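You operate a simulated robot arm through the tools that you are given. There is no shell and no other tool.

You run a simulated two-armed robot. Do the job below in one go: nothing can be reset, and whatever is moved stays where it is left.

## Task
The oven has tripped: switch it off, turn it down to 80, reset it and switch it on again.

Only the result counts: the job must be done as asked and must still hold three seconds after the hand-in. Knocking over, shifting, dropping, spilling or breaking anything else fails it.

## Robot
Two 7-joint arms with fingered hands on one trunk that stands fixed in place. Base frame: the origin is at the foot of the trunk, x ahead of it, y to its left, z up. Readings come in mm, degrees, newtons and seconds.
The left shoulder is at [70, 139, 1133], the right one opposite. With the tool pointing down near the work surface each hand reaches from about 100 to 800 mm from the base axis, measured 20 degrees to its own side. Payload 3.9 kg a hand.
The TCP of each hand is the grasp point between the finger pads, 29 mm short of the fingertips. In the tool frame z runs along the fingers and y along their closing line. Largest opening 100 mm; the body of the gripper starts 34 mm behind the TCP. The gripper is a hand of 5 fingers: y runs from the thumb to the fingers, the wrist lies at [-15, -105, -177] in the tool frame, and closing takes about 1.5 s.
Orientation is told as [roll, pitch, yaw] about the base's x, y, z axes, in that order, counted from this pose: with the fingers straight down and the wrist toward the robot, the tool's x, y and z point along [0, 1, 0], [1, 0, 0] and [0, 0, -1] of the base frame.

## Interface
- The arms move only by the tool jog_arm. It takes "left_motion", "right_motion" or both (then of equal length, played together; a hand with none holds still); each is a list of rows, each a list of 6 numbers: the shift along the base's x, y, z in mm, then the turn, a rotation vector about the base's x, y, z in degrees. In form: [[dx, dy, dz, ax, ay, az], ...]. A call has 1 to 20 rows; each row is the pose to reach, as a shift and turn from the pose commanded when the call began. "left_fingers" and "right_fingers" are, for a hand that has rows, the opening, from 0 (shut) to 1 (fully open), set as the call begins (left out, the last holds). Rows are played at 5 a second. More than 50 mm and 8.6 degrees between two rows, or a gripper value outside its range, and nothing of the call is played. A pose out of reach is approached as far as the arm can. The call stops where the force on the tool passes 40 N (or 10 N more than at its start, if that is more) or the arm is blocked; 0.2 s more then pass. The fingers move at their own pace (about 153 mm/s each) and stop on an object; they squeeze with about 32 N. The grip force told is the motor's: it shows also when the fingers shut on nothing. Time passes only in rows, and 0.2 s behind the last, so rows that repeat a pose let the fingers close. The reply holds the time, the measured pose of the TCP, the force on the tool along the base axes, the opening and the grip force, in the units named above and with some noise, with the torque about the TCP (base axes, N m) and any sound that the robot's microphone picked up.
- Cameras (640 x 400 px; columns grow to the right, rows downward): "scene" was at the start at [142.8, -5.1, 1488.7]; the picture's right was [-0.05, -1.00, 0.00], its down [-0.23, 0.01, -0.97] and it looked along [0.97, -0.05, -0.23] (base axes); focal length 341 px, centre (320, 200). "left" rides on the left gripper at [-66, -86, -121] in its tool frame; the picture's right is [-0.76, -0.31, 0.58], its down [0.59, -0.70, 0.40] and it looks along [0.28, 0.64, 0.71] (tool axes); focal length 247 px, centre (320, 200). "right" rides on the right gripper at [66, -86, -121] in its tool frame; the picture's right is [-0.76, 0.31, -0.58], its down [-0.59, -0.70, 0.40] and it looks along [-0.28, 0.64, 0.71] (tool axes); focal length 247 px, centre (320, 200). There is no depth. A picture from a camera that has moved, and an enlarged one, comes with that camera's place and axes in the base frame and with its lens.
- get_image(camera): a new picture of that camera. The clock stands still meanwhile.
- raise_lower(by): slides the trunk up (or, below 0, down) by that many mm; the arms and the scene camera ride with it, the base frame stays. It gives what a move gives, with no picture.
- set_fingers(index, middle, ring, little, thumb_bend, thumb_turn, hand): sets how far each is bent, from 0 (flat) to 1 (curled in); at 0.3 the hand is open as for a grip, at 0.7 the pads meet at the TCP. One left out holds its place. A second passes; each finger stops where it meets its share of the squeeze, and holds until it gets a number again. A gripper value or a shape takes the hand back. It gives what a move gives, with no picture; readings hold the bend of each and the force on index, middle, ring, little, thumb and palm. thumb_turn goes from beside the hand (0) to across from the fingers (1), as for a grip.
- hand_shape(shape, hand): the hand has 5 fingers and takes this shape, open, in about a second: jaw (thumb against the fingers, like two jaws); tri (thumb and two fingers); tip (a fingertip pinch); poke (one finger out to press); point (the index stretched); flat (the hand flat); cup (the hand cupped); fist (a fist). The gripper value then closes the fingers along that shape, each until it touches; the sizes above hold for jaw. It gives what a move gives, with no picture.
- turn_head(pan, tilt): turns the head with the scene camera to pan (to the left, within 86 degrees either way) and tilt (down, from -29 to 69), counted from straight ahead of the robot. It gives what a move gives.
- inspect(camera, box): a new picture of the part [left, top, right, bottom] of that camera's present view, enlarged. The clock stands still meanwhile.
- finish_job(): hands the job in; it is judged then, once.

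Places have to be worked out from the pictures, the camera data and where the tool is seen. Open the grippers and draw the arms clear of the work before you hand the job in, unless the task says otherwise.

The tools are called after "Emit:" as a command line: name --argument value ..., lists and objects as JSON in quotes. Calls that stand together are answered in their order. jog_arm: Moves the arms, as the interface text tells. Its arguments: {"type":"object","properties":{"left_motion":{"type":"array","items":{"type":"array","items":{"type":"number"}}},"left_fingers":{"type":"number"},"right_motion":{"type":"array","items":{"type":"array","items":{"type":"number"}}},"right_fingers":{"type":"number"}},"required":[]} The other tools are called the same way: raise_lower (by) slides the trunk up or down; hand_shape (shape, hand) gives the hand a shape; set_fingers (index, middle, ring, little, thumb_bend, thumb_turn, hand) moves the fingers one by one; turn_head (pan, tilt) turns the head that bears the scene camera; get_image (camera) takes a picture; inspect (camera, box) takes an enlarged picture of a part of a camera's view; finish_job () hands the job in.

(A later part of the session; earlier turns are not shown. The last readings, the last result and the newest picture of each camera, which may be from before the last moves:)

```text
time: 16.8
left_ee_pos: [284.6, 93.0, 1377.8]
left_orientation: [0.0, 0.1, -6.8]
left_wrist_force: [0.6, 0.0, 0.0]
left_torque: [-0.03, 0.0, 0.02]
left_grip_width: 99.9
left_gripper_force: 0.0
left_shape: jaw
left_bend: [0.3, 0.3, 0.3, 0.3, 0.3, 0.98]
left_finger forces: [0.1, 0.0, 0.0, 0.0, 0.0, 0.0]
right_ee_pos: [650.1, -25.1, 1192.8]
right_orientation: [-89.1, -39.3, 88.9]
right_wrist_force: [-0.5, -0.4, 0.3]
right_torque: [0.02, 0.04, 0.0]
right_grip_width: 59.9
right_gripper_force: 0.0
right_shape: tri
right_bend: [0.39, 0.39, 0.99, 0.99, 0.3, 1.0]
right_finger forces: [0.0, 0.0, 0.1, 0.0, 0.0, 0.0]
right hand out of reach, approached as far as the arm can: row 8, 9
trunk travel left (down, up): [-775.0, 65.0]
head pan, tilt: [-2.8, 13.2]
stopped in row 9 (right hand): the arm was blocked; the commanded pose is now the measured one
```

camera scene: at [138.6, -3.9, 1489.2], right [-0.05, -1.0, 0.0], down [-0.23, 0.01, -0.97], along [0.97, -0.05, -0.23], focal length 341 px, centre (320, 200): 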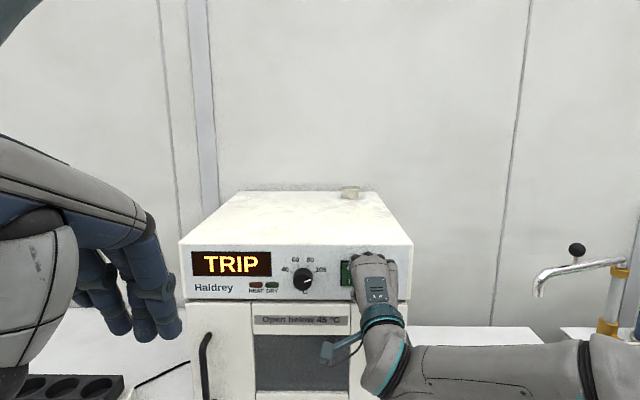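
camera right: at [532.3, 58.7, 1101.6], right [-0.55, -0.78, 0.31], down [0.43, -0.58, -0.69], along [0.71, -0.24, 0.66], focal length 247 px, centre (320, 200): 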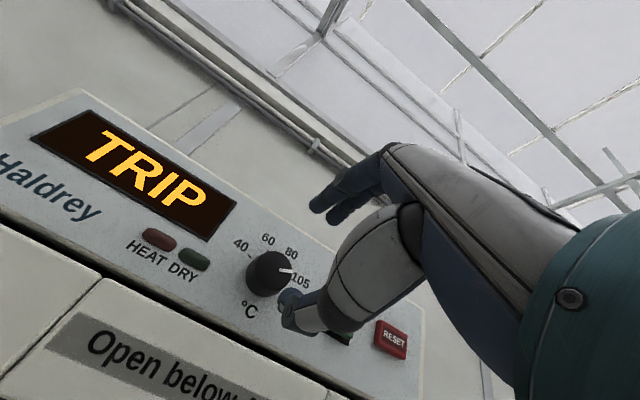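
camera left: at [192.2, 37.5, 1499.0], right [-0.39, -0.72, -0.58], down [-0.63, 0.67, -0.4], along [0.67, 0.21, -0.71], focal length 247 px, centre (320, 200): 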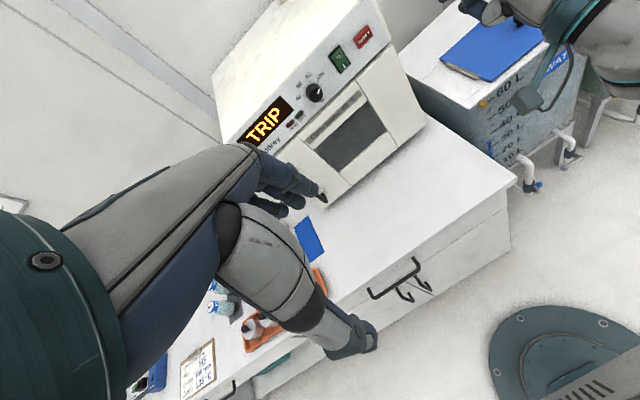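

The turn works to about -50°, where the wrist reaches its limit. I will start the grip from about +20° so the turn stays well inside the range, so I rotate back now and re-centre.

Emit:
jog_arm --right_motion '[[3, 8, -1, 8, 0, 0], [3, 16, -2, 16, 0, 0], [3, 25, -3, 24, 0, 0], [3, 25, -3, 32, 0, 0], [3, 25, -3, 40, 0, 0], [3, 25, -3, 48, 0, 0], [3, 25, -3, 56, 0, 0], [3, 25, -3, 64, 0, 0], [3, 25, -3, 72, 0, 0], [3, 25, -3, 72, 0, 0]]'

Emit:
get_image --camera "right"

Emit:
inspect --camera "scene" --box '[260, 250, 350, 320]'

```text
time: 19.0
left_ee_pos: [284.6, 93.4, 1377.8]
left_orientation: [0.0, 0.0, -6.6]
left_wrist_force: [0.6, -0.7, -0.2]
left_torque: [-0.02, 0.0, 0.01]
left_grip_width: 99.7
left_gripper_force: 0.0
left_shape: jaw
left_bend: [0.3, 0.3, 0.3, 0.3, 0.3, 0.98]
left_finger forces: [0.0, 0.0, 0.1, 0.0, 0.0, 0.0]
right_ee_pos: [652.0, 1.3, 1188.8]
right_orientation: [88.6, -68.9, -88.1]
right_wrist_force: [-0.9, 0.2, 1.0]
right_torque: [0.01, -0.02, -0.03]
right_grip_width: 60.2
right_gripper_force: 0.0
right_shape: tri
right_bend: [0.39, 0.39, 0.99, 0.99, 0.3, 1.0]
right_finger forces: [0.0, 0.0, 0.0, 0.0, 0.0, 0.1]
trunk travel left (down, up): [-775.0, 65.0]
head pan, tilt: [-2.8, 13.2]
```

```text
taken
camera right: at [532.2, 91.4, 1134.3], right [-0.57, -0.82, 0.02], down [0.39, -0.29, -0.87], along [0.72, -0.49, 0.49], focal length 247 px, centre (320, 200)
```

right: 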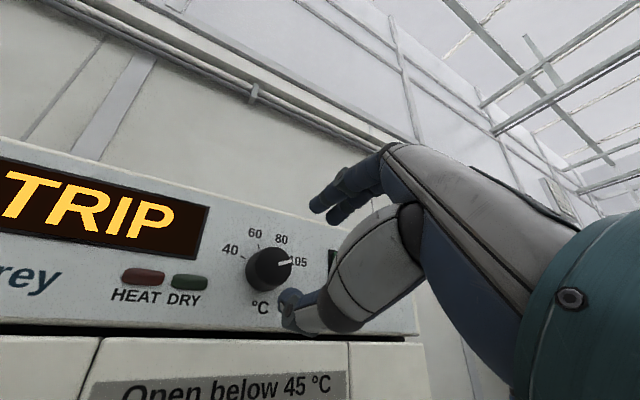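

```text
5.71 times, centred on (305, 285) of scene
camera zoom: at [142.4, -5.1, 1488.7], right [-0.05, -1.0, 0.0], down [-0.23, 0.01, -0.97], along [0.97, -0.05, -0.23], focal length 1948 px, centre (406, -286)
```

zoom: 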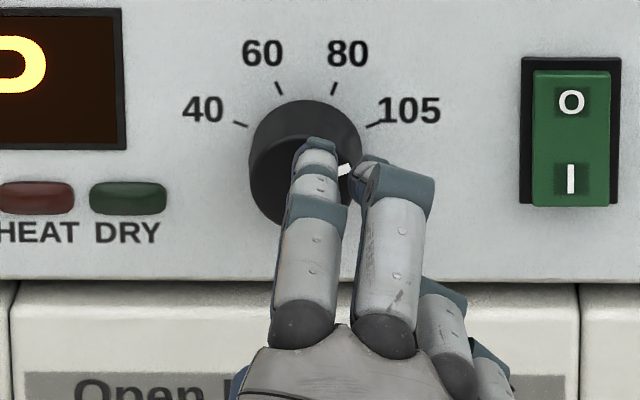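

The tool points straight ahead, rolled +21°. I take one more fix on the knob centre from this viewpoint.

Emit:
inspect --camera "right" --box '[200, 200, 360, 340]'

```text
2.86 times, centred on (280, 270) of right
camera zoom: at [532.2, 91.4, 1134.3], right [-0.57, -0.82, 0.02], down [0.39, -0.29, -0.87], along [0.72, -0.49, 0.49], focal length 706 px, centre (434, 0)
```

zoom: 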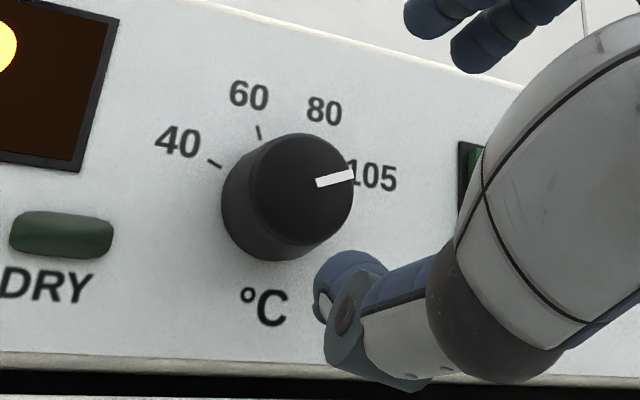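

The knob axis comes out at y≈-0.7, z≈1190.6. I correct by a couple of mm and move in so the open fingers straddle the knob.

Emit:
jog_arm --right_motion '[[25, -1.5, 1.5, 0, 0, 0], [45, -1.5, 1.5, 0, 0, 0], [58, -1.5, 1.5, 0, 0, 0], [64, -1.5, 1.5, 0, 0, 0], [68, -1.5, 1.5, 0, 0, 0], [68, -1.5, 1.5, 0, 0, 0]]'

Emit:
inspect --camera "right" --box '[200, 150, 380, 340]'

Emit:
inspect --camera "left" --box '[280, 60, 380, 140]'

Emit:
inspect --camera "scene" --box '[260, 250, 350, 320]'

```text
time: 20.4
left_ee_pos: [284.6, 92.7, 1377.9]
left_orientation: [0.0, 0.0, -6.6]
left_wrist_force: [0.4, 0.3, 0.0]
left_torque: [-0.04, 0.02, 0.01]
left_grip_width: 99.8
left_gripper_force: 0.1
left_shape: jaw
left_bend: [0.3, 0.3, 0.3, 0.3, 0.3, 0.98]
left_finger forces: [0.0, 0.0, 0.0, 0.0, 0.1, 0.0]
right_ee_pos: [720.6, 3.4, 1194.1]
right_orientation: [87.0, -69.1, -86.8]
right_wrist_force: [-0.5, -0.6, -0.3]
right_torque: [0.0, 0.02, 0.0]
right_grip_width: 60.2
right_gripper_force: 0.1
right_shape: tri
right_bend: [0.39, 0.39, 0.99, 0.99, 0.3, 1.0]
right_finger forces: [0.1, 0.0, 0.1, 0.0, 0.1, 0.0]
right hand out of reach, approached as far as the arm can: row 4, 5, 6
trunk travel left (down, up): [-775.0, 65.0]
head pan, tilt: [-2.8, 13.2]
```

```text
2.11 times, centred on (290, 245) of right
camera zoom: at [599.6, 93.1, 1140.4], right [-0.57, -0.82, 0.03], down [0.38, -0.3, -0.87], along [0.73, -0.49, 0.48], focal length 520 px, centre (383, 105)
```

zoom: 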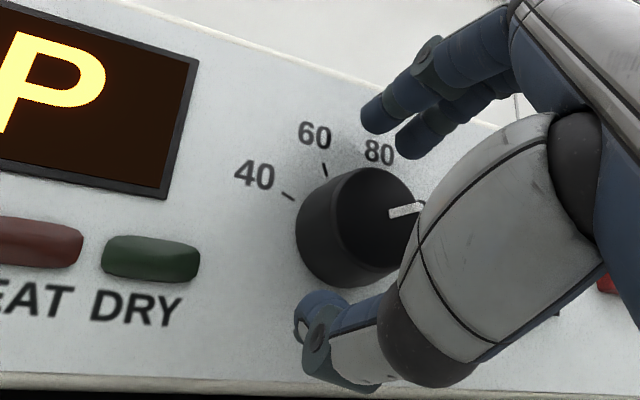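

```text
5.00 times, centred on (330, 100) of left
camera zoom: at [192.1, 37.5, 1499.0], right [-0.39, -0.72, -0.58], down [-0.63, 0.67, -0.4], along [0.67, 0.21, -0.71], focal length 1235 px, centre (270, 700)
```

zoom: 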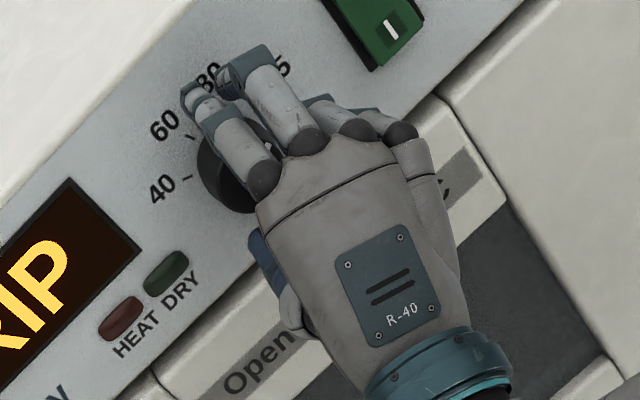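

```text
5.71 times, centred on (305, 285) of scene
camera zoom: at [142.8, -5.2, 1488.7], right [-0.05, -1.0, 0.0], down [-0.23, 0.01, -0.97], along [0.97, -0.05, -0.23], focal length 1948 px, centre (406, -286)
```

zoom: 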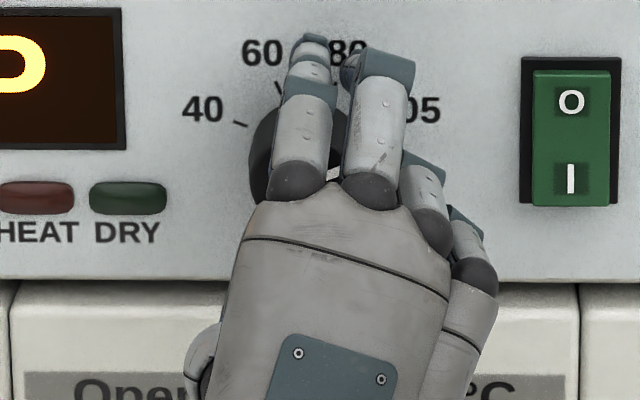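

At +21° roll the arm runs out of reach here and sits 4 mm off. I back out slightly, reduce the roll to about +4°, re-centre, and go in again.

Emit:
jog_arm --right_motion '[[-12, -1, -1, 0, 0, 0], [-25, -4, -3.5, 0, 0, 0], [-25, -4, -3.5, -8, 0, 0], [-25, -4, -3.5, -17, 0, 0], [-25, -4, -3.5, -17, 0, 0]]'

```text
refused: row 4 steps farther than a row can; nothing moved
```

The last row turned 9°, a bit too much for one row. I split it.

Emit:
jog_arm --right_motion '[[-12, -1, -1, 0, 0, 0], [-25, -4, -3.5, 0, 0, 0], [-25, -4, -3.5, -6, 0, 0], [-25, -4, -3.5, -12, 0, 0], [-25, -4, -3.5, -17, 0, 0], [-25, -4, -3.5, -17, 0, 0]]'

```text
time: 21.8
left_ee_pos: [285.4, 94.0, 1378.1]
left_orientation: [0.0, 0.0, -6.7]
left_wrist_force: [1.6, -0.7, -1.0]
left_torque: [0.02, 0.02, -0.02]
left_grip_width: 99.8
left_gripper_force: 0.1
left_shape: jaw
left_bend: [0.3, 0.3, 0.3, 0.3, 0.3, 0.98]
left_finger forces: [0.0, 0.1, 0.0, 0.0, 0.1, 0.1]
right_ee_pos: [695.4, -1.3, 1191.1]
right_orientation: [79.6, -86.0, -79.1]
right_wrist_force: [0.1, -0.2, 0.7]
right_torque: [0.04, 0.01, 0.0]
right_grip_width: 60.4
right_gripper_force: 0.0
right_shape: tri
right_bend: [0.39, 0.39, 0.99, 0.99, 0.3, 1.0]
right_finger forces: [0.1, 0.0, 0.0, 0.0, 0.1, 0.0]
trunk travel left (down, up): [-775.0, 65.0]
head pan, tilt: [-2.8, 13.2]
```

The hand is centred at (695, -1, 1191) with +4° roll. I move forward around the knob.

Emit:
jog_arm --right_motion '[[15, 0.5, -0.5, 0, 0, 0], [24, 0.5, -0.5, 0, 0, 0], [29, 0.5, -0.5, 0, 0, 0], [29, 0.5, -0.5, 0, 0, 0]]'

Emit:
inspect --camera "right" --box '[200, 150, 380, 340]'

Emit:
inspect --camera "left" --box '[280, 60, 380, 140]'

Emit:
inspect --camera "scene" --box '[260, 250, 350, 320]'

```text
time: 22.8
left_ee_pos: [284.7, 93.5, 1378.0]
left_orientation: [0.0, 0.1, -6.7]
left_wrist_force: [-0.1, -0.5, 0.1]
left_torque: [-0.01, -0.01, 0.0]
left_grip_width: 99.9
left_gripper_force: 0.1
left_shape: jaw
left_bend: [0.3, 0.3, 0.3, 0.3, 0.3, 0.98]
left_finger forces: [0.0, 0.1, 0.0, 0.1, 0.0, 0.0]
right_ee_pos: [722.8, -0.2, 1188.5]
right_orientation: [79.9, -85.9, -79.5]
right_wrist_force: [0.0, 0.2, 0.2]
right_torque: [0.0, -0.02, 0.02]
right_grip_width: 59.9
right_gripper_force: 0.1
right_shape: tri
right_bend: [0.39, 0.39, 0.99, 0.99, 0.3, 1.0]
right_finger forces: [0.0, 0.0, 0.0, 0.1, 0.0, 0.1]
trunk travel left (down, up): [-775.0, 65.0]
head pan, tilt: [-2.8, 13.2]
```

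```text
2.11 times, centred on (290, 245) of right
camera zoom: at [602.4, 69.1, 1110.9], right [-0.57, -0.78, 0.26], down [0.39, -0.53, -0.75], along [0.72, -0.32, 0.61], focal length 520 px, centre (383, 105)
```

zoom: 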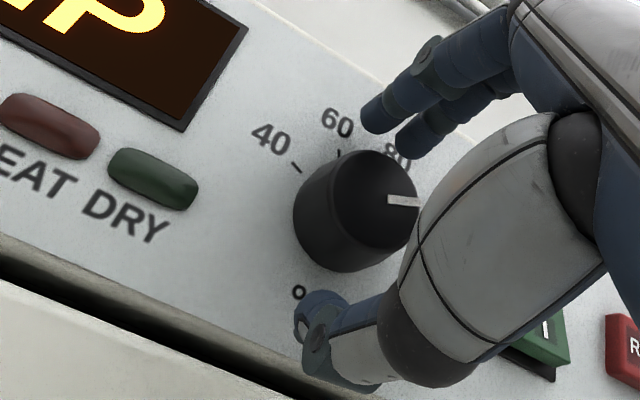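

```text
5.00 times, centred on (330, 100) of left
camera zoom: at [192.1, 37.6, 1499.0], right [-0.39, -0.72, -0.58], down [-0.63, 0.67, -0.4], along [0.67, 0.21, -0.71], focal length 1235 px, centre (270, 700)
```

zoom: 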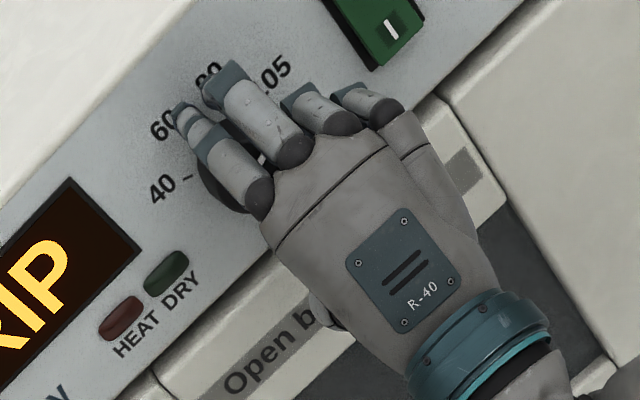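

```text
5.71 times, centred on (305, 285) of scene
camera zoom: at [142.9, -5.1, 1488.7], right [-0.05, -1.0, 0.0], down [-0.23, 0.01, -0.97], along [0.97, -0.05, -0.23], focal length 1948 px, centre (406, -286)
```

zoom: 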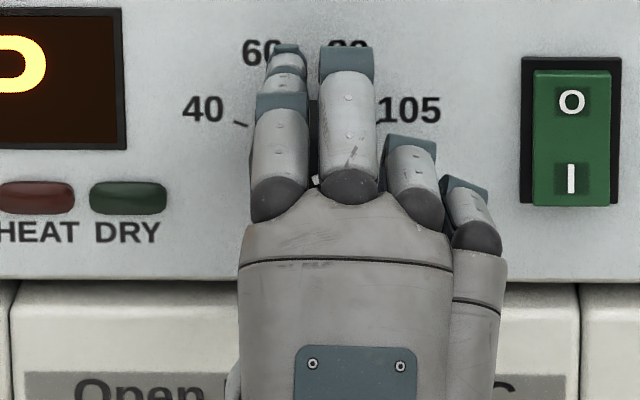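

The fingers now straddle the knob without touching it. I dry-run the turn here with the fingers still open, to make sure the arm reaches the end angle.

Emit:
jog_arm --right_motion '[[0, 0, 0, -8, 0, 0], [0, 0, 0, -16, 0, 0], [0, 0, 0, -24, 0, 0], [0, 0, 0, -32, 0, 0], [0, 0, 0, -40, 0, 0], [0, 0, 0, -48, 0, 0], [0, 0, 0, -48, 0, 0]]'

Emit:
inspect --camera "right" --box '[200, 150, 380, 340]'

Emit:
inspect --camera "scene" --box '[260, 250, 350, 320]'

```text
time: 24.4
left_ee_pos: [284.3, 93.0, 1378.6]
left_orientation: [0.0, 0.0, -6.7]
left_wrist_force: [-0.6, -0.4, 0.0]
left_torque: [0.01, -0.01, 0.02]
left_grip_width: 99.5
left_gripper_force: 0.2
left_shape: jaw
left_bend: [0.3, 0.3, 0.3, 0.3, 0.3, 0.98]
left_finger forces: [0.1, 0.0, 0.0, 0.0, 0.0, 0.0]
right_ee_pos: [724.7, -1.2, 1190.3]
right_orientation: [-88.9, -46.0, 88.9]
right_wrist_force: [0.1, -0.9, -0.5]
right_torque: [0.0, -0.01, 0.0]
right_grip_width: 59.9
right_gripper_force: 0.0
right_shape: tri
right_bend: [0.39, 0.39, 0.99, 0.99, 0.3, 1.0]
right_finger forces: [0.0, 0.1, 0.1, 0.0, 0.0, 0.0]
trunk travel left (down, up): [-775.0, 65.0]
head pan, tilt: [-2.8, 13.2]
```

```text
2.11 times, centred on (290, 245) of right
camera zoom: at [604.1, -14.9, 1085.7], right [-0.57, -0.33, 0.76], down [0.39, -0.91, -0.1], along [0.72, 0.24, 0.65], focal length 520 px, centre (383, 105)
```

zoom: 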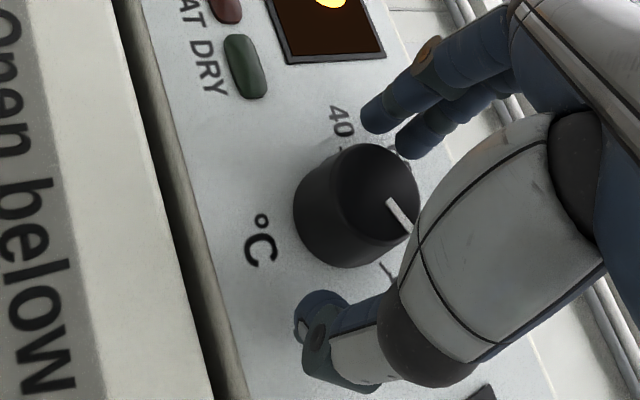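

```text
5.71 times, centred on (305, 285) of scene
camera zoom: at [143.2, -5.7, 1488.6], right [-0.05, -1.0, 0.0], down [-0.23, 0.01, -0.97], along [0.97, -0.05, -0.23], focal length 1948 px, centre (406, -286)
```

zoom: 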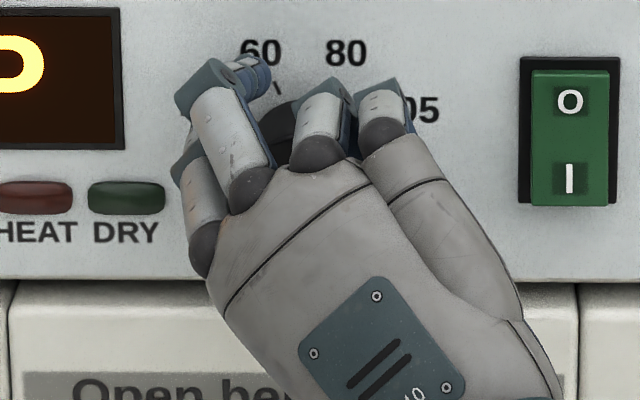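

The dry run reached the end angle, and the knob stays in the same spot in the hand camera, so the axes line up. I rotate back to +4° and then close on the knob.

Emit:
jog_arm --right_motion '[[0, 0, 0, 8, 0, 0], [0, 0, 0, 16, 0, 0], [0, 0, 0, 24, 0, 0], [0, 0, 0, 32, 0, 0], [0, 0, 0, 40, 0, 0], [0, 0, 0, 48, 0, 0], [0, 0, 0, 48, 0, 0]]'

Emit:
jog_arm --right_motion '[[0, 0, 0, 0, 0, 0], [0, 0, 0, 0, 0, 0], [0, 0, 0, 0, 0, 0], [0, 0, 0, 0, 0, 0], [0, 0, 0, 0, 0, 0], [0, 0, 0, 0, 0, 0], [0, 0, 0, 0, 0, 0]]' --right_fingers 0.34

Emit:
inspect --camera "right" --box '[200, 150, 380, 340]'

Emit:
inspect --camera "scene" --box '[260, 250, 350, 320]'

```text
time: 26.0
left_ee_pos: [284.1, 93.3, 1377.6]
left_orientation: [0.0, 0.0, -6.7]
left_wrist_force: [0.2, -0.7, -0.6]
left_torque: [0.02, -0.01, 0.0]
left_grip_width: 99.6
left_gripper_force: 0.0
left_shape: jaw
left_bend: [0.3, 0.3, 0.3, 0.3, 0.3, 0.98]
left_finger forces: [0.0, 0.0, 0.0, 0.0, 0.1, 0.1]
right_ee_pos: [724.5, -1.6, 1191.0]
right_orientation: [80.6, -85.8, -80.2]
right_wrist_force: [-0.3, -0.4, -0.4]
right_torque: [0.03, 0.05, 0.0]
right_grip_width: 60.4
right_gripper_force: 0.0
right_shape: tri
right_bend: [0.39, 0.39, 0.99, 0.99, 0.3, 1.0]
right_finger forces: [0.2, 0.0, 0.0, 0.0, 0.0, 0.0]
trunk travel left (down, up): [-775.0, 65.0]
head pan, tilt: [-2.8, 13.2]
```

```text
time: 27.6
left_ee_pos: [286.0, 93.5, 1378.3]
left_orientation: [0.0, 0.0, -6.6]
left_wrist_force: [0.8, -0.3, 1.4]
left_torque: [-0.01, -0.03, 0.01]
left_grip_width: 99.8
left_gripper_force: 0.1
left_shape: jaw
left_bend: [0.3, 0.3, 0.3, 0.3, 0.3, 0.98]
left_finger forces: [0.0, 0.0, 0.0, 0.0, 0.1, 0.0]
right_ee_pos: [725.1, -1.3, 1189.8]
right_orientation: [80.0, -85.9, -79.5]
right_wrist_force: [-0.7, -0.2, -0.1]
right_torque: [-0.02, 0.02, -0.02]
right_grip_width: 34.7
right_gripper_force: 0.0
right_shape: tri
right_bend: [0.47, 0.5, 0.99, 0.99, 0.44, 1.0]
right_finger forces: [0.1, 0.1, 0.1, 0.0, 0.2, 0.1]
trunk travel left (down, up): [-775.0, 65.0]
head pan, tilt: [-2.8, 13.2]
```

```text
2.11 times, centred on (290, 245) of right
camera zoom: at [603.4, 68.1, 1111.3], right [-0.57, -0.78, 0.26], down [0.39, -0.53, -0.75], along [0.72, -0.32, 0.61], focal length 520 px, centre (383, 105)
```

zoom: 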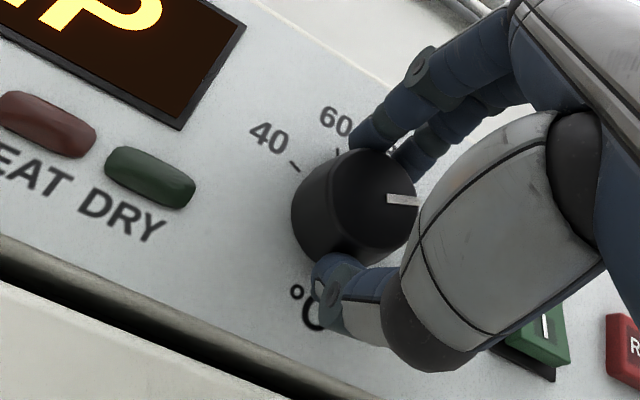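

```text
5.71 times, centred on (305, 285) of scene
camera zoom: at [142.8, -5.1, 1488.7], right [-0.05, -1.0, 0.0], down [-0.23, 0.01, -0.97], along [0.97, -0.05, -0.23], focal length 1948 px, centre (406, -286)
```

zoom: 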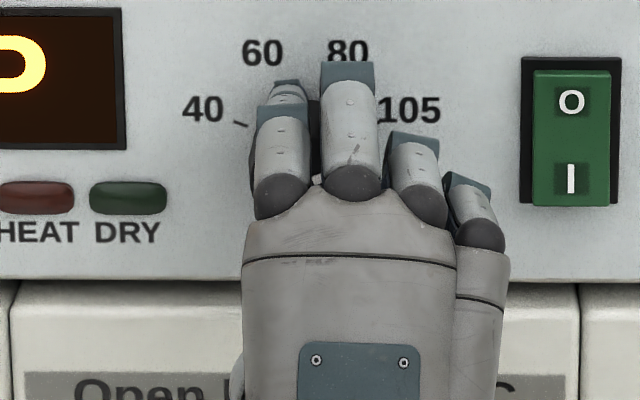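

The fingertips are just at the knob. I close further to squeeze it firmly.

Emit:
jog_arm --right_motion '[[0, 0, 0, 0, 0, 0], [0, 0, 0, 0, 0, 0], [0, 0, 0, 0, 0, 0], [0, 0, 0, 0, 0, 0], [0, 0, 0, 0, 0, 0]]' --right_fingers 0.2

Emit:
inspect --camera "right" --box '[200, 150, 380, 340]'

```text
time: 28.8
left_ee_pos: [285.1, 93.8, 1378.3]
left_orientation: [-0.1, 0.0, -6.7]
left_wrist_force: [-1.3, 0.0, 0.3]
left_torque: [0.02, 0.01, 0.0]
left_grip_width: 99.8
left_gripper_force: 0.1
left_shape: jaw
left_bend: [0.3, 0.3, 0.3, 0.3, 0.3, 0.98]
left_finger forces: [0.0, 0.0, 0.1, 0.1, 0.1, 0.0]
right_ee_pos: [724.2, -1.3, 1189.6]
right_orientation: [80.0, -86.0, -79.6]
right_wrist_force: [0.2, -1.4, -0.7]
right_torque: [0.02, 0.03, -0.01]
right_grip_width: 28.2
right_gripper_force: 32.1
right_shape: tri
right_bend: [0.75, 0.54, 1.0, 1.0, 0.46, 1.0]
right_finger forces: [14.6, 13.0, 0.0, 0.0, 28.0, 0.0]
trunk travel left (down, up): [-775.0, 65.0]
head pan, tilt: [-2.8, 13.2]
```

```text
2.11 times, centred on (290, 245) of right
camera zoom: at [603.5, 67.9, 1111.3], right [-0.57, -0.78, 0.26], down [0.39, -0.53, -0.75], along [0.72, -0.32, 0.61], focal length 520 px, centre (383, 105)
```

zoom: 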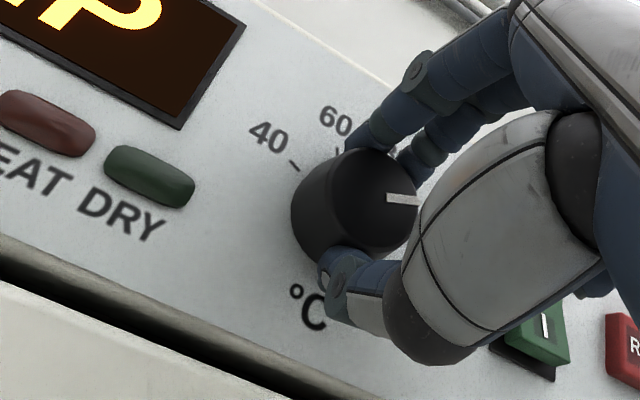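

The grip is solid, with 28 N on the thumb and 14 N on each of the two fingers. I start turning counter-clockwise, -24° first, then check that the knob follows.

Emit:
jog_arm --right_motion '[[0, 0, 0, -6, 0, 0], [0, 0, 0, -12, 0, 0], [0, 0, 0, -18, 0, 0], [0, 0, 0, -24, 0, 0], [0, 0, 0, -24, 0, 0]]'

Emit:
inspect --camera "right" --box '[200, 150, 380, 340]'

Emit:
inspect --camera "scene" --box '[170, 230, 420, 386]'

```text
time: 30.0
left_ee_pos: [284.9, 92.7, 1377.7]
left_orientation: [0.0, 0.0, -6.7]
left_wrist_force: [1.0, -0.8, 0.0]
left_torque: [0.0, -0.01, -0.02]
left_grip_width: 99.5
left_gripper_force: 0.1
left_shape: jaw
left_bend: [0.3, 0.3, 0.3, 0.3, 0.3, 0.98]
left_finger forces: [0.1, 0.0, 0.0, 0.1, 0.0, 0.0]
right_ee_pos: [724.7, -0.5, 1190.1]
right_orientation: [-87.6, -70.0, 88.0]
right_wrist_force: [0.3, -3.2, 0.9]
right_torque: [0.03, 0.14, -0.07]
right_grip_width: 28.3
right_gripper_force: 32.0
right_shape: tri
right_bend: [0.75, 0.54, 1.0, 1.0, 0.46, 1.0]
right_finger forces: [14.6, 14.5, 0.1, 0.0, 29.3, 0.0]
trunk travel left (down, up): [-775.0, 65.0]
head pan, tilt: [-2.8, 13.2]
```

```text
2.11 times, centred on (290, 245) of right
camera zoom: at [603.6, 29.8, 1090.0], right [-0.57, -0.61, 0.56], down [0.39, -0.79, -0.46], along [0.72, -0.05, 0.69], focal length 520 px, centre (383, 105)
```

zoom: 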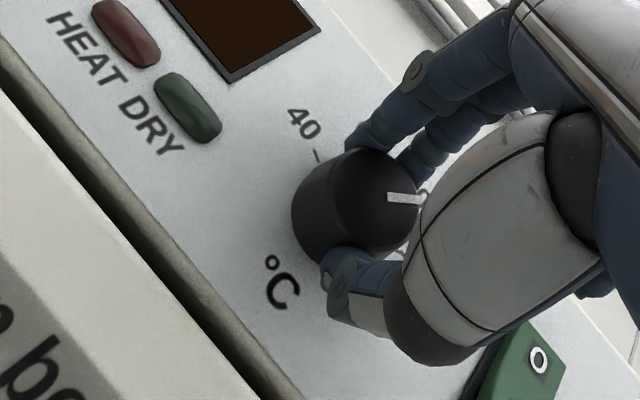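

```text
2.56 times, centred on (295, 308) of scene
camera zoom: at [142.6, -6.1, 1488.7], right [-0.05, -1.0, 0.0], down [-0.23, 0.01, -0.97], along [0.97, -0.05, -0.23], focal length 873 px, centre (384, -76)
```

zoom: 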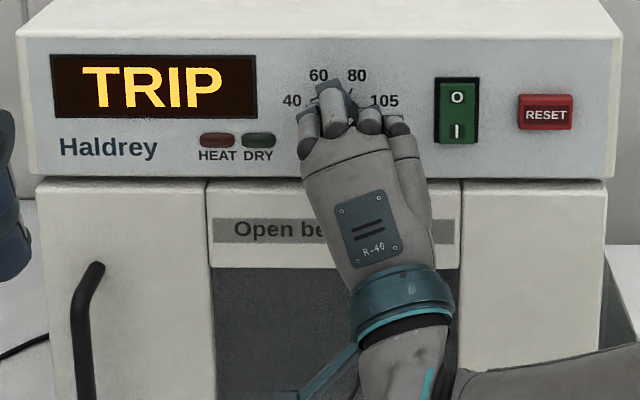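

The pointer keeps its place in the hand camera while the panel turns, so the knob follows without slipping. I turn the remaining 22.7°.

Emit:
jog_arm --right_motion '[[0, 0, 0, -6, 0, 0], [0, 0, 0, -12, 0, 0], [0, 0, 0, -18, 0, 0], [0, 0, 0, -22.7, 0, 0], [0, 0, 0, -22.7, 0, 0]]'

Emit:
inspect --camera "right" --box '[200, 150, 380, 340]'

Emit:
inspect --camera "scene" --box '[260, 250, 350, 320]'

```text
time: 31.2
left_ee_pos: [284.0, 93.2, 1377.7]
left_orientation: [0.0, 0.0, -6.7]
left_wrist_force: [0.8, 0.2, 0.0]
left_torque: [-0.03, -0.02, 0.0]
left_grip_width: 100.0
left_gripper_force: 0.1
left_shape: jaw
left_bend: [0.3, 0.3, 0.3, 0.3, 0.3, 0.98]
left_finger forces: [0.1, 0.0, 0.1, 0.1, 0.0, 0.1]
right_ee_pos: [724.3, -0.4, 1190.7]
right_orientation: [-88.8, -47.3, 89.0]
right_wrist_force: [0.9, -2.5, 2.9]
right_torque: [0.02, 0.05, -0.14]
right_grip_width: 28.2
right_gripper_force: 31.8
right_shape: tri
right_bend: [0.75, 0.54, 1.0, 1.0, 0.45, 1.0]
right_finger forces: [15.2, 15.5, 0.0, 0.0, 29.3, 0.1]
trunk travel left (down, up): [-775.0, 65.0]
head pan, tilt: [-2.8, 13.2]
```

```text
2.11 times, centred on (290, 245) of right
camera zoom: at [603.6, -11.4, 1085.7], right [-0.57, -0.35, 0.75], down [0.39, -0.91, -0.12], along [0.72, 0.22, 0.65], focal length 520 px, centre (383, 105)
```

zoom: 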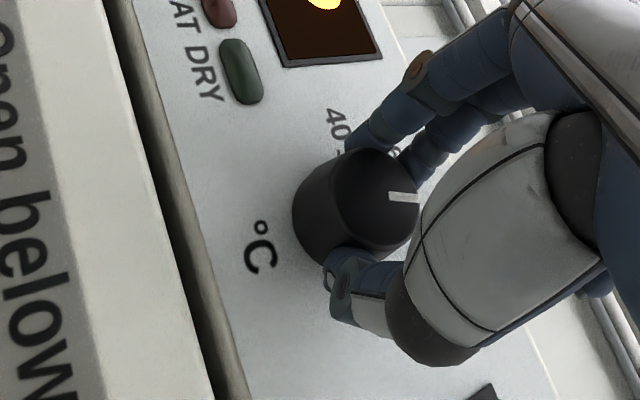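

```text
5.71 times, centred on (305, 285) of scene
camera zoom: at [142.5, -6.0, 1488.7], right [-0.05, -1.0, 0.0], down [-0.23, 0.01, -0.97], along [0.97, -0.05, -0.23], focal length 1948 px, centre (406, -286)
```

zoom: 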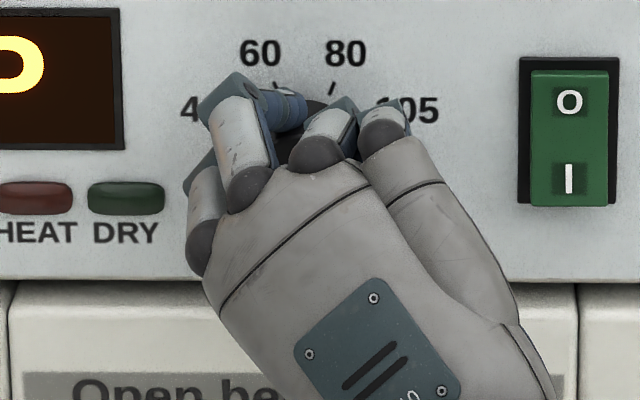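

The turn is done. I open the fingers and draw straight back to read the knob.

Emit:
jog_arm --right_motion '[[0, 0, 0, 0, 0, 0], [0, 0, 0, 0, 0, 0], [0, 0, 0, 0, 0, 0], [0, 0, 0, 0, 0, 0], [0, 0, 0, 0, 0, 0], [-5, 0, 0, 0, 0, 0]]' --right_fingers 0.62

Emit:
jog_arm --right_motion '[[-15, 0, 0, 0, 0, 0], [-35, 0, 0, 0, 0, 0], [-60, -20, -20, 0, 0, 0], [-80, -50, -50, 0, 0, 0], [-80, -80, -90, 0, 0, 0], [-80, -80, -90, 0, 0, 0]]'

Emit:
inspect --camera "scene" --box '[270, 240, 410, 310]'

Emit:
inspect --camera "scene" --box '[270, 245, 340, 300]'

Emit:
inspect --camera "left" --box '[280, 60, 380, 140]'

Emit:
get_image --camera "right"

```text
time: 32.6
left_ee_pos: [284.4, 92.0, 1377.8]
left_orientation: [0.0, 0.1, -6.6]
left_wrist_force: [0.0, 0.1, -0.9]
left_torque: [0.06, 0.01, 0.0]
left_grip_width: 99.9
left_gripper_force: 0.1
left_shape: jaw
left_bend: [0.3, 0.3, 0.3, 0.3, 0.3, 0.98]
left_finger forces: [0.1, 0.1, 0.0, 0.0, 0.0, 0.0]
right_ee_pos: [719.0, -1.0, 1189.9]
right_orientation: [-88.8, -47.4, 88.9]
right_wrist_force: [0.2, 0.5, 0.7]
right_torque: [0.04, 0.0, 0.01]
right_grip_width: 61.8
right_gripper_force: 0.1
right_shape: tri
right_bend: [0.39, 0.38, 0.99, 0.99, 0.31, 1.0]
right_finger forces: [0.0, 0.0, 0.0, 0.0, 0.1, 0.0]
trunk travel left (down, up): [-775.0, 65.0]
head pan, tilt: [-2.8, 13.2]
```

```text
time: 34.0
left_ee_pos: [284.2, 94.1, 1376.2]
left_orientation: [0.0, 0.0, -6.6]
left_wrist_force: [0.2, 0.5, -0.6]
left_torque: [0.0, -0.02, 0.0]
left_grip_width: 99.5
left_gripper_force: 0.1
left_shape: jaw
left_bend: [0.3, 0.3, 0.3, 0.3, 0.3, 0.98]
left_finger forces: [0.1, 0.0, 0.0, 0.1, 0.0, 0.1]
right_ee_pos: [640.0, -79.9, 1100.0]
right_orientation: [-88.9, -47.3, 88.7]
right_wrist_force: [0.1, 0.0, 0.2]
right_torque: [-0.01, 0.03, -0.02]
right_grip_width: 61.6
right_gripper_force: 0.2
right_shape: tri
right_bend: [0.39, 0.38, 0.99, 0.99, 0.3, 1.0]
right_finger forces: [0.0, 0.1, 0.0, 0.0, 0.0, 0.0]
trunk travel left (down, up): [-775.0, 65.0]
head pan, tilt: [-2.8, 13.2]
```

```text
4.57 times, centred on (340, 275) of scene
camera zoom: at [141.8, -4.4, 1488.8], right [-0.05, -1.0, 0.0], down [-0.23, 0.01, -0.97], along [0.97, -0.05, -0.23], focal length 1558 px, centre (229, -143)
```

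zoom: 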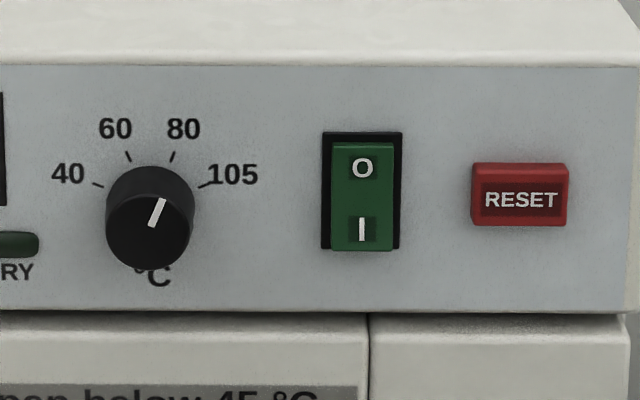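

```text
7.27 times, centred on (305, 272) of scene
camera zoom: at [141.8, -4.4, 1488.8], right [-0.05, -1.0, 0.0], down [-0.23, 0.01, -0.97], along [0.97, -0.05, -0.23], focal length 2479 px, centre (429, -327)
```

zoom: 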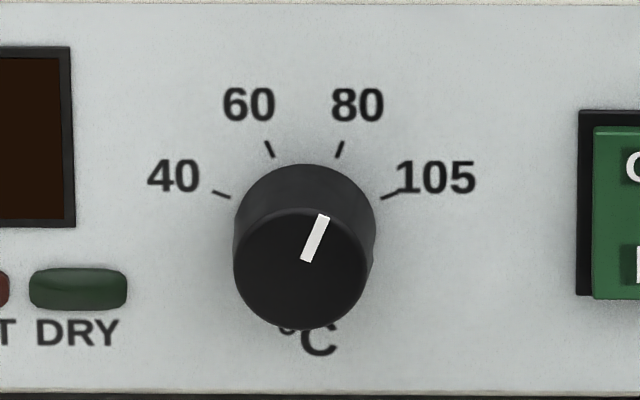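

```text
5.00 times, centred on (330, 100) of left
camera zoom: at [191.0, 38.2, 1499.2], right [-0.39, -0.72, -0.58], down [-0.63, 0.67, -0.4], along [0.67, 0.21, -0.71], focal length 1235 px, centre (270, 700)
```

zoom: 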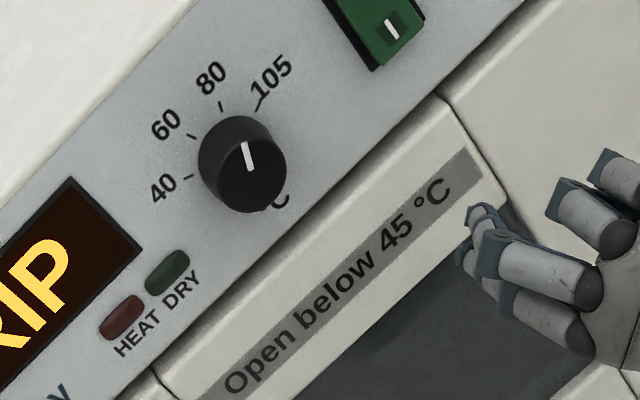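

```text
taken
camera right: at [519.4, -87.2, 995.7], right [-0.57, -0.34, 0.75], down [0.39, -0.91, -0.12], along [0.72, 0.22, 0.66], focal length 247 px, centre (320, 200)
```

right: 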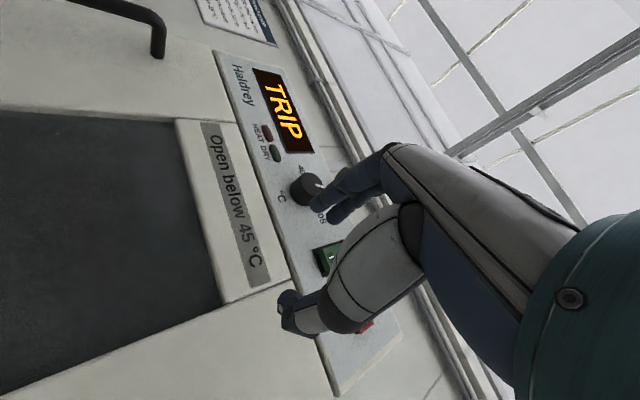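

The pointer now stands very near the 80 tick. I zoom in tightly to measure how well it lines up.

Emit:
inspect --camera "scene" --box '[285, 255, 325, 295]'

Emit:
inspect --camera "left" --box '[305, 70, 345, 105]'

```text
10.00 times, centred on (305, 275) of scene
camera zoom: at [141.8, -4.4, 1488.8], right [-0.05, -1.0, 0.0], down [-0.23, 0.01, -0.97], along [0.97, -0.05, -0.23], focal length 3408 px, centre (470, -550)
```

zoom: 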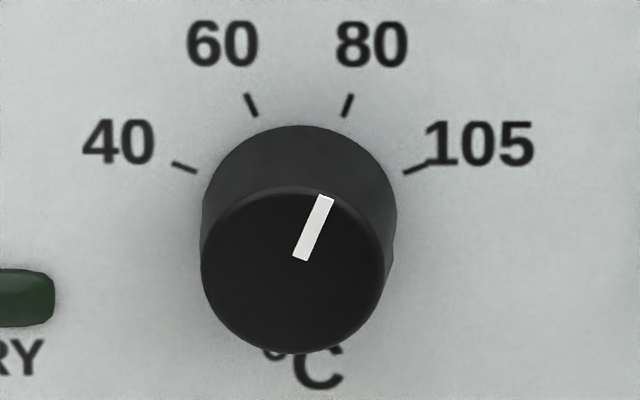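

```text
11.43 times, centred on (325, 88) of left
camera zoom: at [191.0, 38.2, 1499.2], right [-0.39, -0.72, -0.58], down [-0.63, 0.67, -0.4], along [0.67, 0.21, -0.71], focal length 2823 px, centre (263, 1486)
```

zoom: 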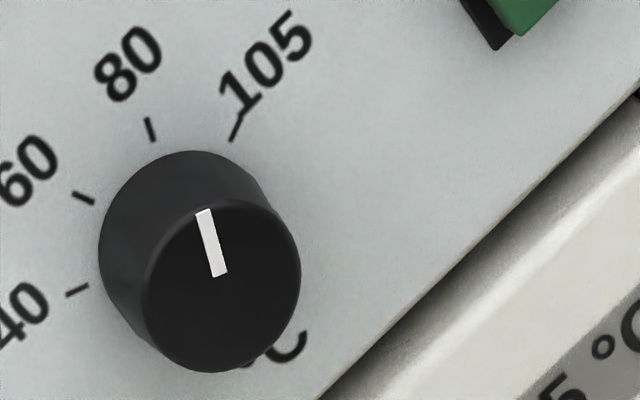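

In the close-ups the pointer is parallel to the 80 tick to within measuring error, so the knob is on 80. Next comes reset, and I set the right hand to poke again with the middle finger curled.

Emit:
hand_shape --shape "poke" --hand "right"

Emit:
set_fingers --hand "right" --middle 1.0

Emit:
jog_arm --right_motion '[[0, -20, 20, 8, 0, 0], [0, -40, 40, 16, 0, 0], [5, -60, 60, 24, 0, 0], [10, -80, 85, 30, 0, 0], [20, -84, 103, 30, 0, 0], [20, -84, 103, 30, 0, 0]]'

Emit:
get_image --camera "right"

Emit:
inspect --camera "scene" --box '[270, 220, 470, 345]'

```text
time: 34.9
left_ee_pos: [283.7, 93.5, 1377.2]
left_orientation: [0.0, 0.0, -6.7]
left_wrist_force: [1.0, 0.3, 0.9]
left_torque: [0.01, 0.0, -0.02]
left_grip_width: 99.9
left_gripper_force: 0.0
left_shape: jaw
left_bend: [0.3, 0.3, 0.3, 0.3, 0.3, 0.98]
left_finger forces: [0.0, 0.1, 0.1, 0.1, 0.0, 0.0]
right_ee_pos: [640.3, -77.6, 1102.0]
right_orientation: [-88.9, -47.3, 88.6]
right_wrist_force: [1.0, 0.3, 0.6]
right_torque: [0.01, -0.03, 0.0]
right_grip_width: 0.1
right_gripper_force: 0.1
right_shape: poke
right_bend: [0.7, 0.7, 0.99, 0.99, 1.0, 1.0]
right_finger forces: [0.1, 0.0, 0.0, 0.0, 0.0, 0.0]
trunk travel left (down, up): [-775.0, 65.0]
head pan, tilt: [-2.8, 13.2]
```

```text
time: 35.9
left_ee_pos: [284.6, 94.6, 1377.5]
left_orientation: [0.0, 0.0, -6.7]
left_wrist_force: [0.1, -0.3, 0.3]
left_torque: [0.01, 0.01, 0.02]
left_grip_width: 99.7
left_gripper_force: 0.1
left_shape: jaw
left_bend: [0.3, 0.3, 0.3, 0.3, 0.3, 0.98]
left_finger forces: [0.1, 0.1, 0.0, 0.0, 0.0, 0.1]
right_ee_pos: [640.5, -78.0, 1100.7]
right_orientation: [-88.8, -47.4, 88.5]
right_wrist_force: [0.8, -0.7, -0.3]
right_torque: [0.02, 0.04, -0.01]
right_grip_width: 24.7
right_gripper_force: 0.1
right_shape: fingers
right_bend: [0.7, 1.0, 0.99, 0.99, 1.0, 1.0]
right_finger forces: [0.1, 0.0, 0.0, 0.0, 0.0, 0.0]
trunk travel left (down, up): [-775.0, 65.0]
head pan, tilt: [-2.8, 13.2]
```

```text
time: 37.3
left_ee_pos: [283.4, 92.1, 1377.9]
left_orientation: [0.0, 0.0, -6.7]
left_wrist_force: [0.0, 0.6, 0.3]
left_torque: [0.02, 0.0, -0.03]
left_grip_width: 99.8
left_gripper_force: 0.0
left_shape: jaw
left_bend: [0.3, 0.3, 0.3, 0.3, 0.3, 0.98]
left_finger forces: [0.1, 0.0, 0.0, 0.1, 0.0, 0.0]
right_ee_pos: [643.3, -113.4, 1213.4]
right_orientation: [-82.9, -77.5, 81.1]
right_wrist_force: [0.3, -0.3, 0.6]
right_torque: [-0.01, 0.03, 0.02]
right_grip_width: 24.8
right_gripper_force: 0.0
right_shape: fingers
right_bend: [0.7, 1.0, 0.99, 0.99, 1.0, 1.0]
right_finger forces: [0.0, 0.0, 0.0, 0.0, 0.0, 0.0]
right hand out of reach, approached as far as the arm can: row 1, 2, 3, 4, 5, 6
trunk travel left (down, up): [-775.0, 65.0]
head pan, tilt: [-2.8, 13.2]
```

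```text
taken
camera right: at [523.9, -64.2, 1119.6], right [-0.59, -0.65, 0.48], down [0.36, -0.74, -0.57], along [0.73, -0.16, 0.67], focal length 247 px, centre (320, 200)
```

right: 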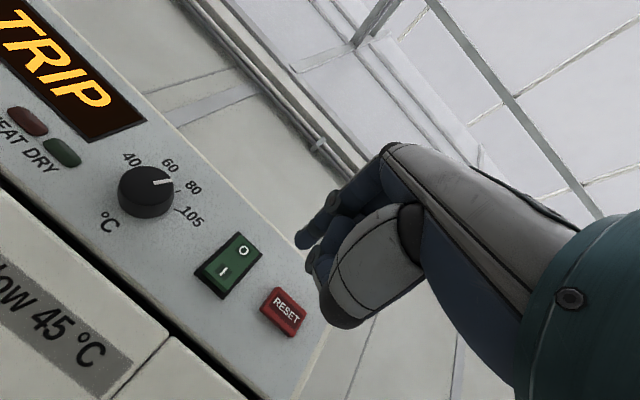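

```text
3.20 times, centred on (370, 282) of scene
camera zoom: at [143.0, -5.3, 1488.6], right [-0.05, -1.0, 0.0], down [-0.23, 0.01, -0.97], along [0.97, -0.05, -0.23], focal length 1091 px, centre (160, -64)
```

zoom: 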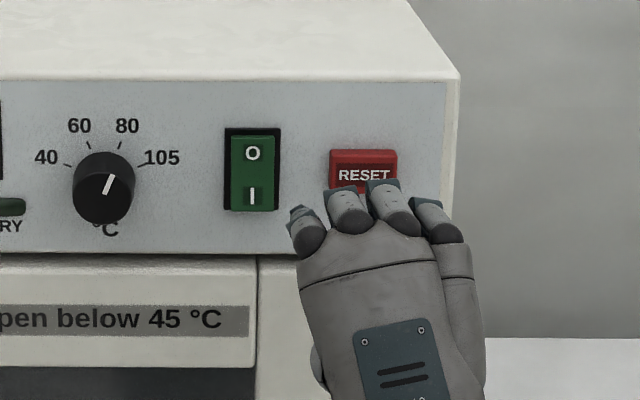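

At this orientation the arm cannot get far enough right. I let the hand point slightly outward (yaw about -16°), which suits the right arm better, and shift to the reset button's line.

Emit:
jog_arm --right_motion '[[0, -8, -3, 0, 0, -6], [0, -18, -6, 0, 0, -12], [5, -30, -10, 0, 0, -17], [10, -42, -13, 0, 0, -20], [10, -46, -15, 0, 0, -20], [10, -46, -15, 0, 0, -20]]'

Emit:
get_image --camera "right"

Emit:
inspect --camera "scene" --box '[270, 220, 470, 345]'

Emit:
inspect --camera "left" --box '[300, 0, 460, 110]'

```text
time: 38.7
left_ee_pos: [283.6, 93.6, 1378.5]
left_orientation: [0.0, 0.0, -6.7]
left_wrist_force: [-0.8, -0.6, -0.4]
left_torque: [0.02, 0.01, 0.03]
left_grip_width: 99.7
left_gripper_force: 0.0
left_shape: jaw
left_bend: [0.3, 0.3, 0.3, 0.3, 0.3, 0.98]
left_finger forces: [0.1, 0.0, 0.0, 0.0, 0.0, 0.0]
right_ee_pos: [653.1, -160.5, 1199.3]
right_orientation: [-86.3, -77.4, 66.6]
right_wrist_force: [0.7, -0.4, 0.5]
right_torque: [0.02, 0.0, -0.02]
right_grip_width: 24.8
right_gripper_force: 0.1
right_shape: fingers
right_bend: [0.7, 1.0, 0.99, 0.99, 1.0, 1.0]
right_finger forces: [0.0, 0.1, 0.0, 0.0, 0.0, 0.1]
trunk travel left (down, up): [-775.0, 65.0]
head pan, tilt: [-2.8, 13.2]
```

```text
taken
camera right: at [554.5, -77.4, 1103.8], right [-0.76, -0.44, 0.47], down [0.12, -0.82, -0.56], along [0.63, -0.37, 0.68], focal length 247 px, centre (320, 200)
```

right: 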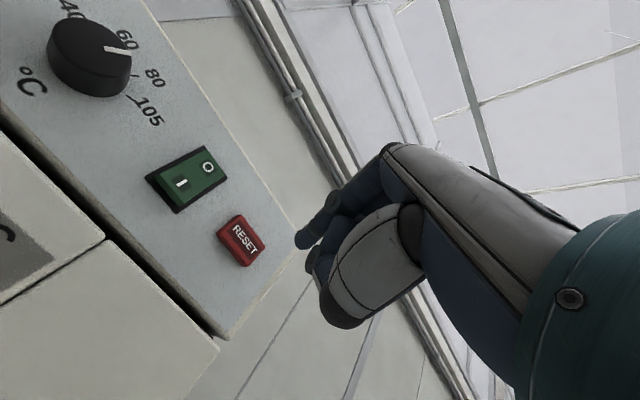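

```text
3.20 times, centred on (370, 282) of scene
camera zoom: at [142.9, -4.9, 1488.7], right [-0.05, -1.0, 0.0], down [-0.23, 0.01, -0.97], along [0.97, -0.05, -0.23], focal length 1091 px, centre (160, -64)
```

zoom: 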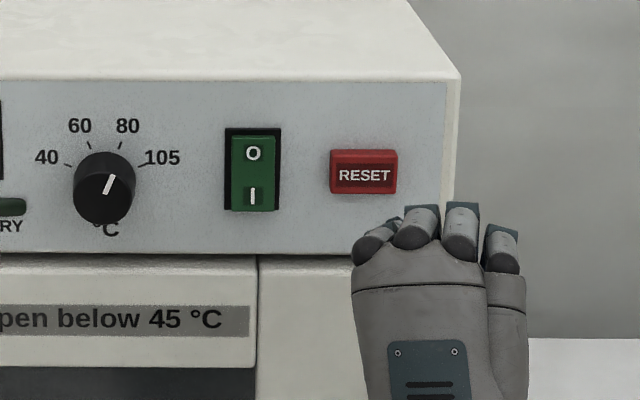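

```text
3.64 times, centred on (380, 55) of left
camera zoom: at [192.2, 37.7, 1499.0], right [-0.39, -0.72, -0.58], down [-0.63, 0.67, -0.4], along [0.67, 0.21, -0.71], focal length 898 px, centre (102, 727)
```

zoom: 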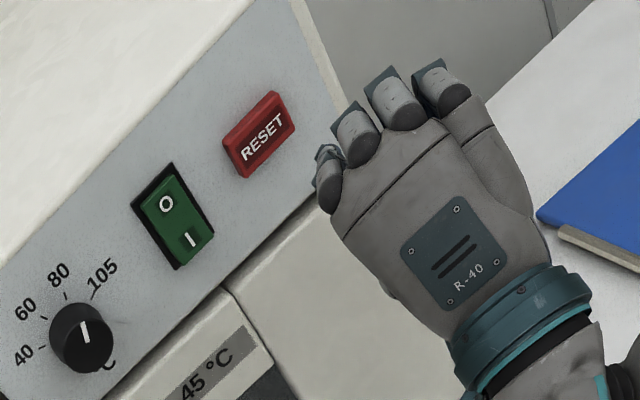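

The reset button projects exactly where the model says, (749, -157, 1198), and the tip is at about (681, -161, 1201). I advance along +x with a small sideways correction.

Emit:
jog_arm --right_motion '[[20, 4, -3, 0, 0, 0], [40, 4, -3, 0, 0, 0], [52, 4, -3, 0, 0, 0], [58, 4, -3, 0, 0, 0], [62, 4, -3, 0, 0, 0]]'

Emit:
inspect --camera "right" --box '[180, 150, 380, 330]'

Emit:
inspect --camera "left" --box '[300, 0, 460, 110]'

```text
time: 39.9
left_ee_pos: [284.1, 94.2, 1378.2]
left_orientation: [0.0, 0.0, -6.7]
left_wrist_force: [-0.3, -0.6, -0.1]
left_torque: [0.0, 0.02, 0.0]
left_grip_width: 99.8
left_gripper_force: 0.1
left_shape: jaw
left_bend: [0.3, 0.3, 0.3, 0.3, 0.3, 0.98]
left_finger forces: [0.0, 0.1, 0.1, 0.0, 0.0, 0.0]
right_ee_pos: [714.7, -156.8, 1197.8]
right_orientation: [-86.4, -77.3, 66.7]
right_wrist_force: [0.1, 0.2, 0.1]
right_torque: [0.04, -0.02, 0.0]
right_grip_width: 25.1
right_gripper_force: 0.2
right_shape: fingers
right_bend: [0.7, 1.0, 0.99, 0.99, 1.0, 1.0]
right_finger forces: [0.2, 0.0, 0.1, 0.0, 0.0, 0.0]
trunk travel left (down, up): [-775.0, 65.0]
head pan, tilt: [-2.8, 13.2]
```

```text
2.22 times, centred on (280, 240) of right
camera zoom: at [616.6, -72.9, 1101.2], right [-0.76, -0.44, 0.47], down [0.12, -0.82, -0.56], along [0.63, -0.37, 0.68], focal length 549 px, centre (409, 111)
```

zoom: 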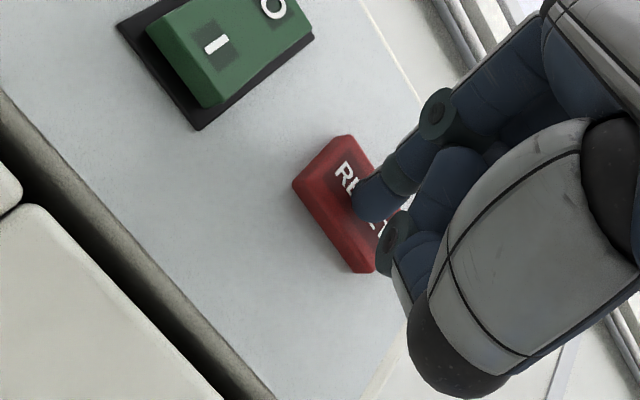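

```text
3.64 times, centred on (380, 55) of left
camera zoom: at [192.0, 37.5, 1499.0], right [-0.39, -0.72, -0.58], down [-0.63, 0.67, -0.4], along [0.67, 0.21, -0.71], focal length 898 px, centre (102, 727)
```

zoom: 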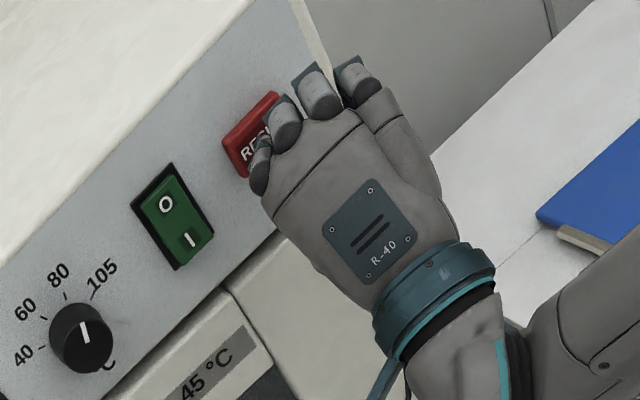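

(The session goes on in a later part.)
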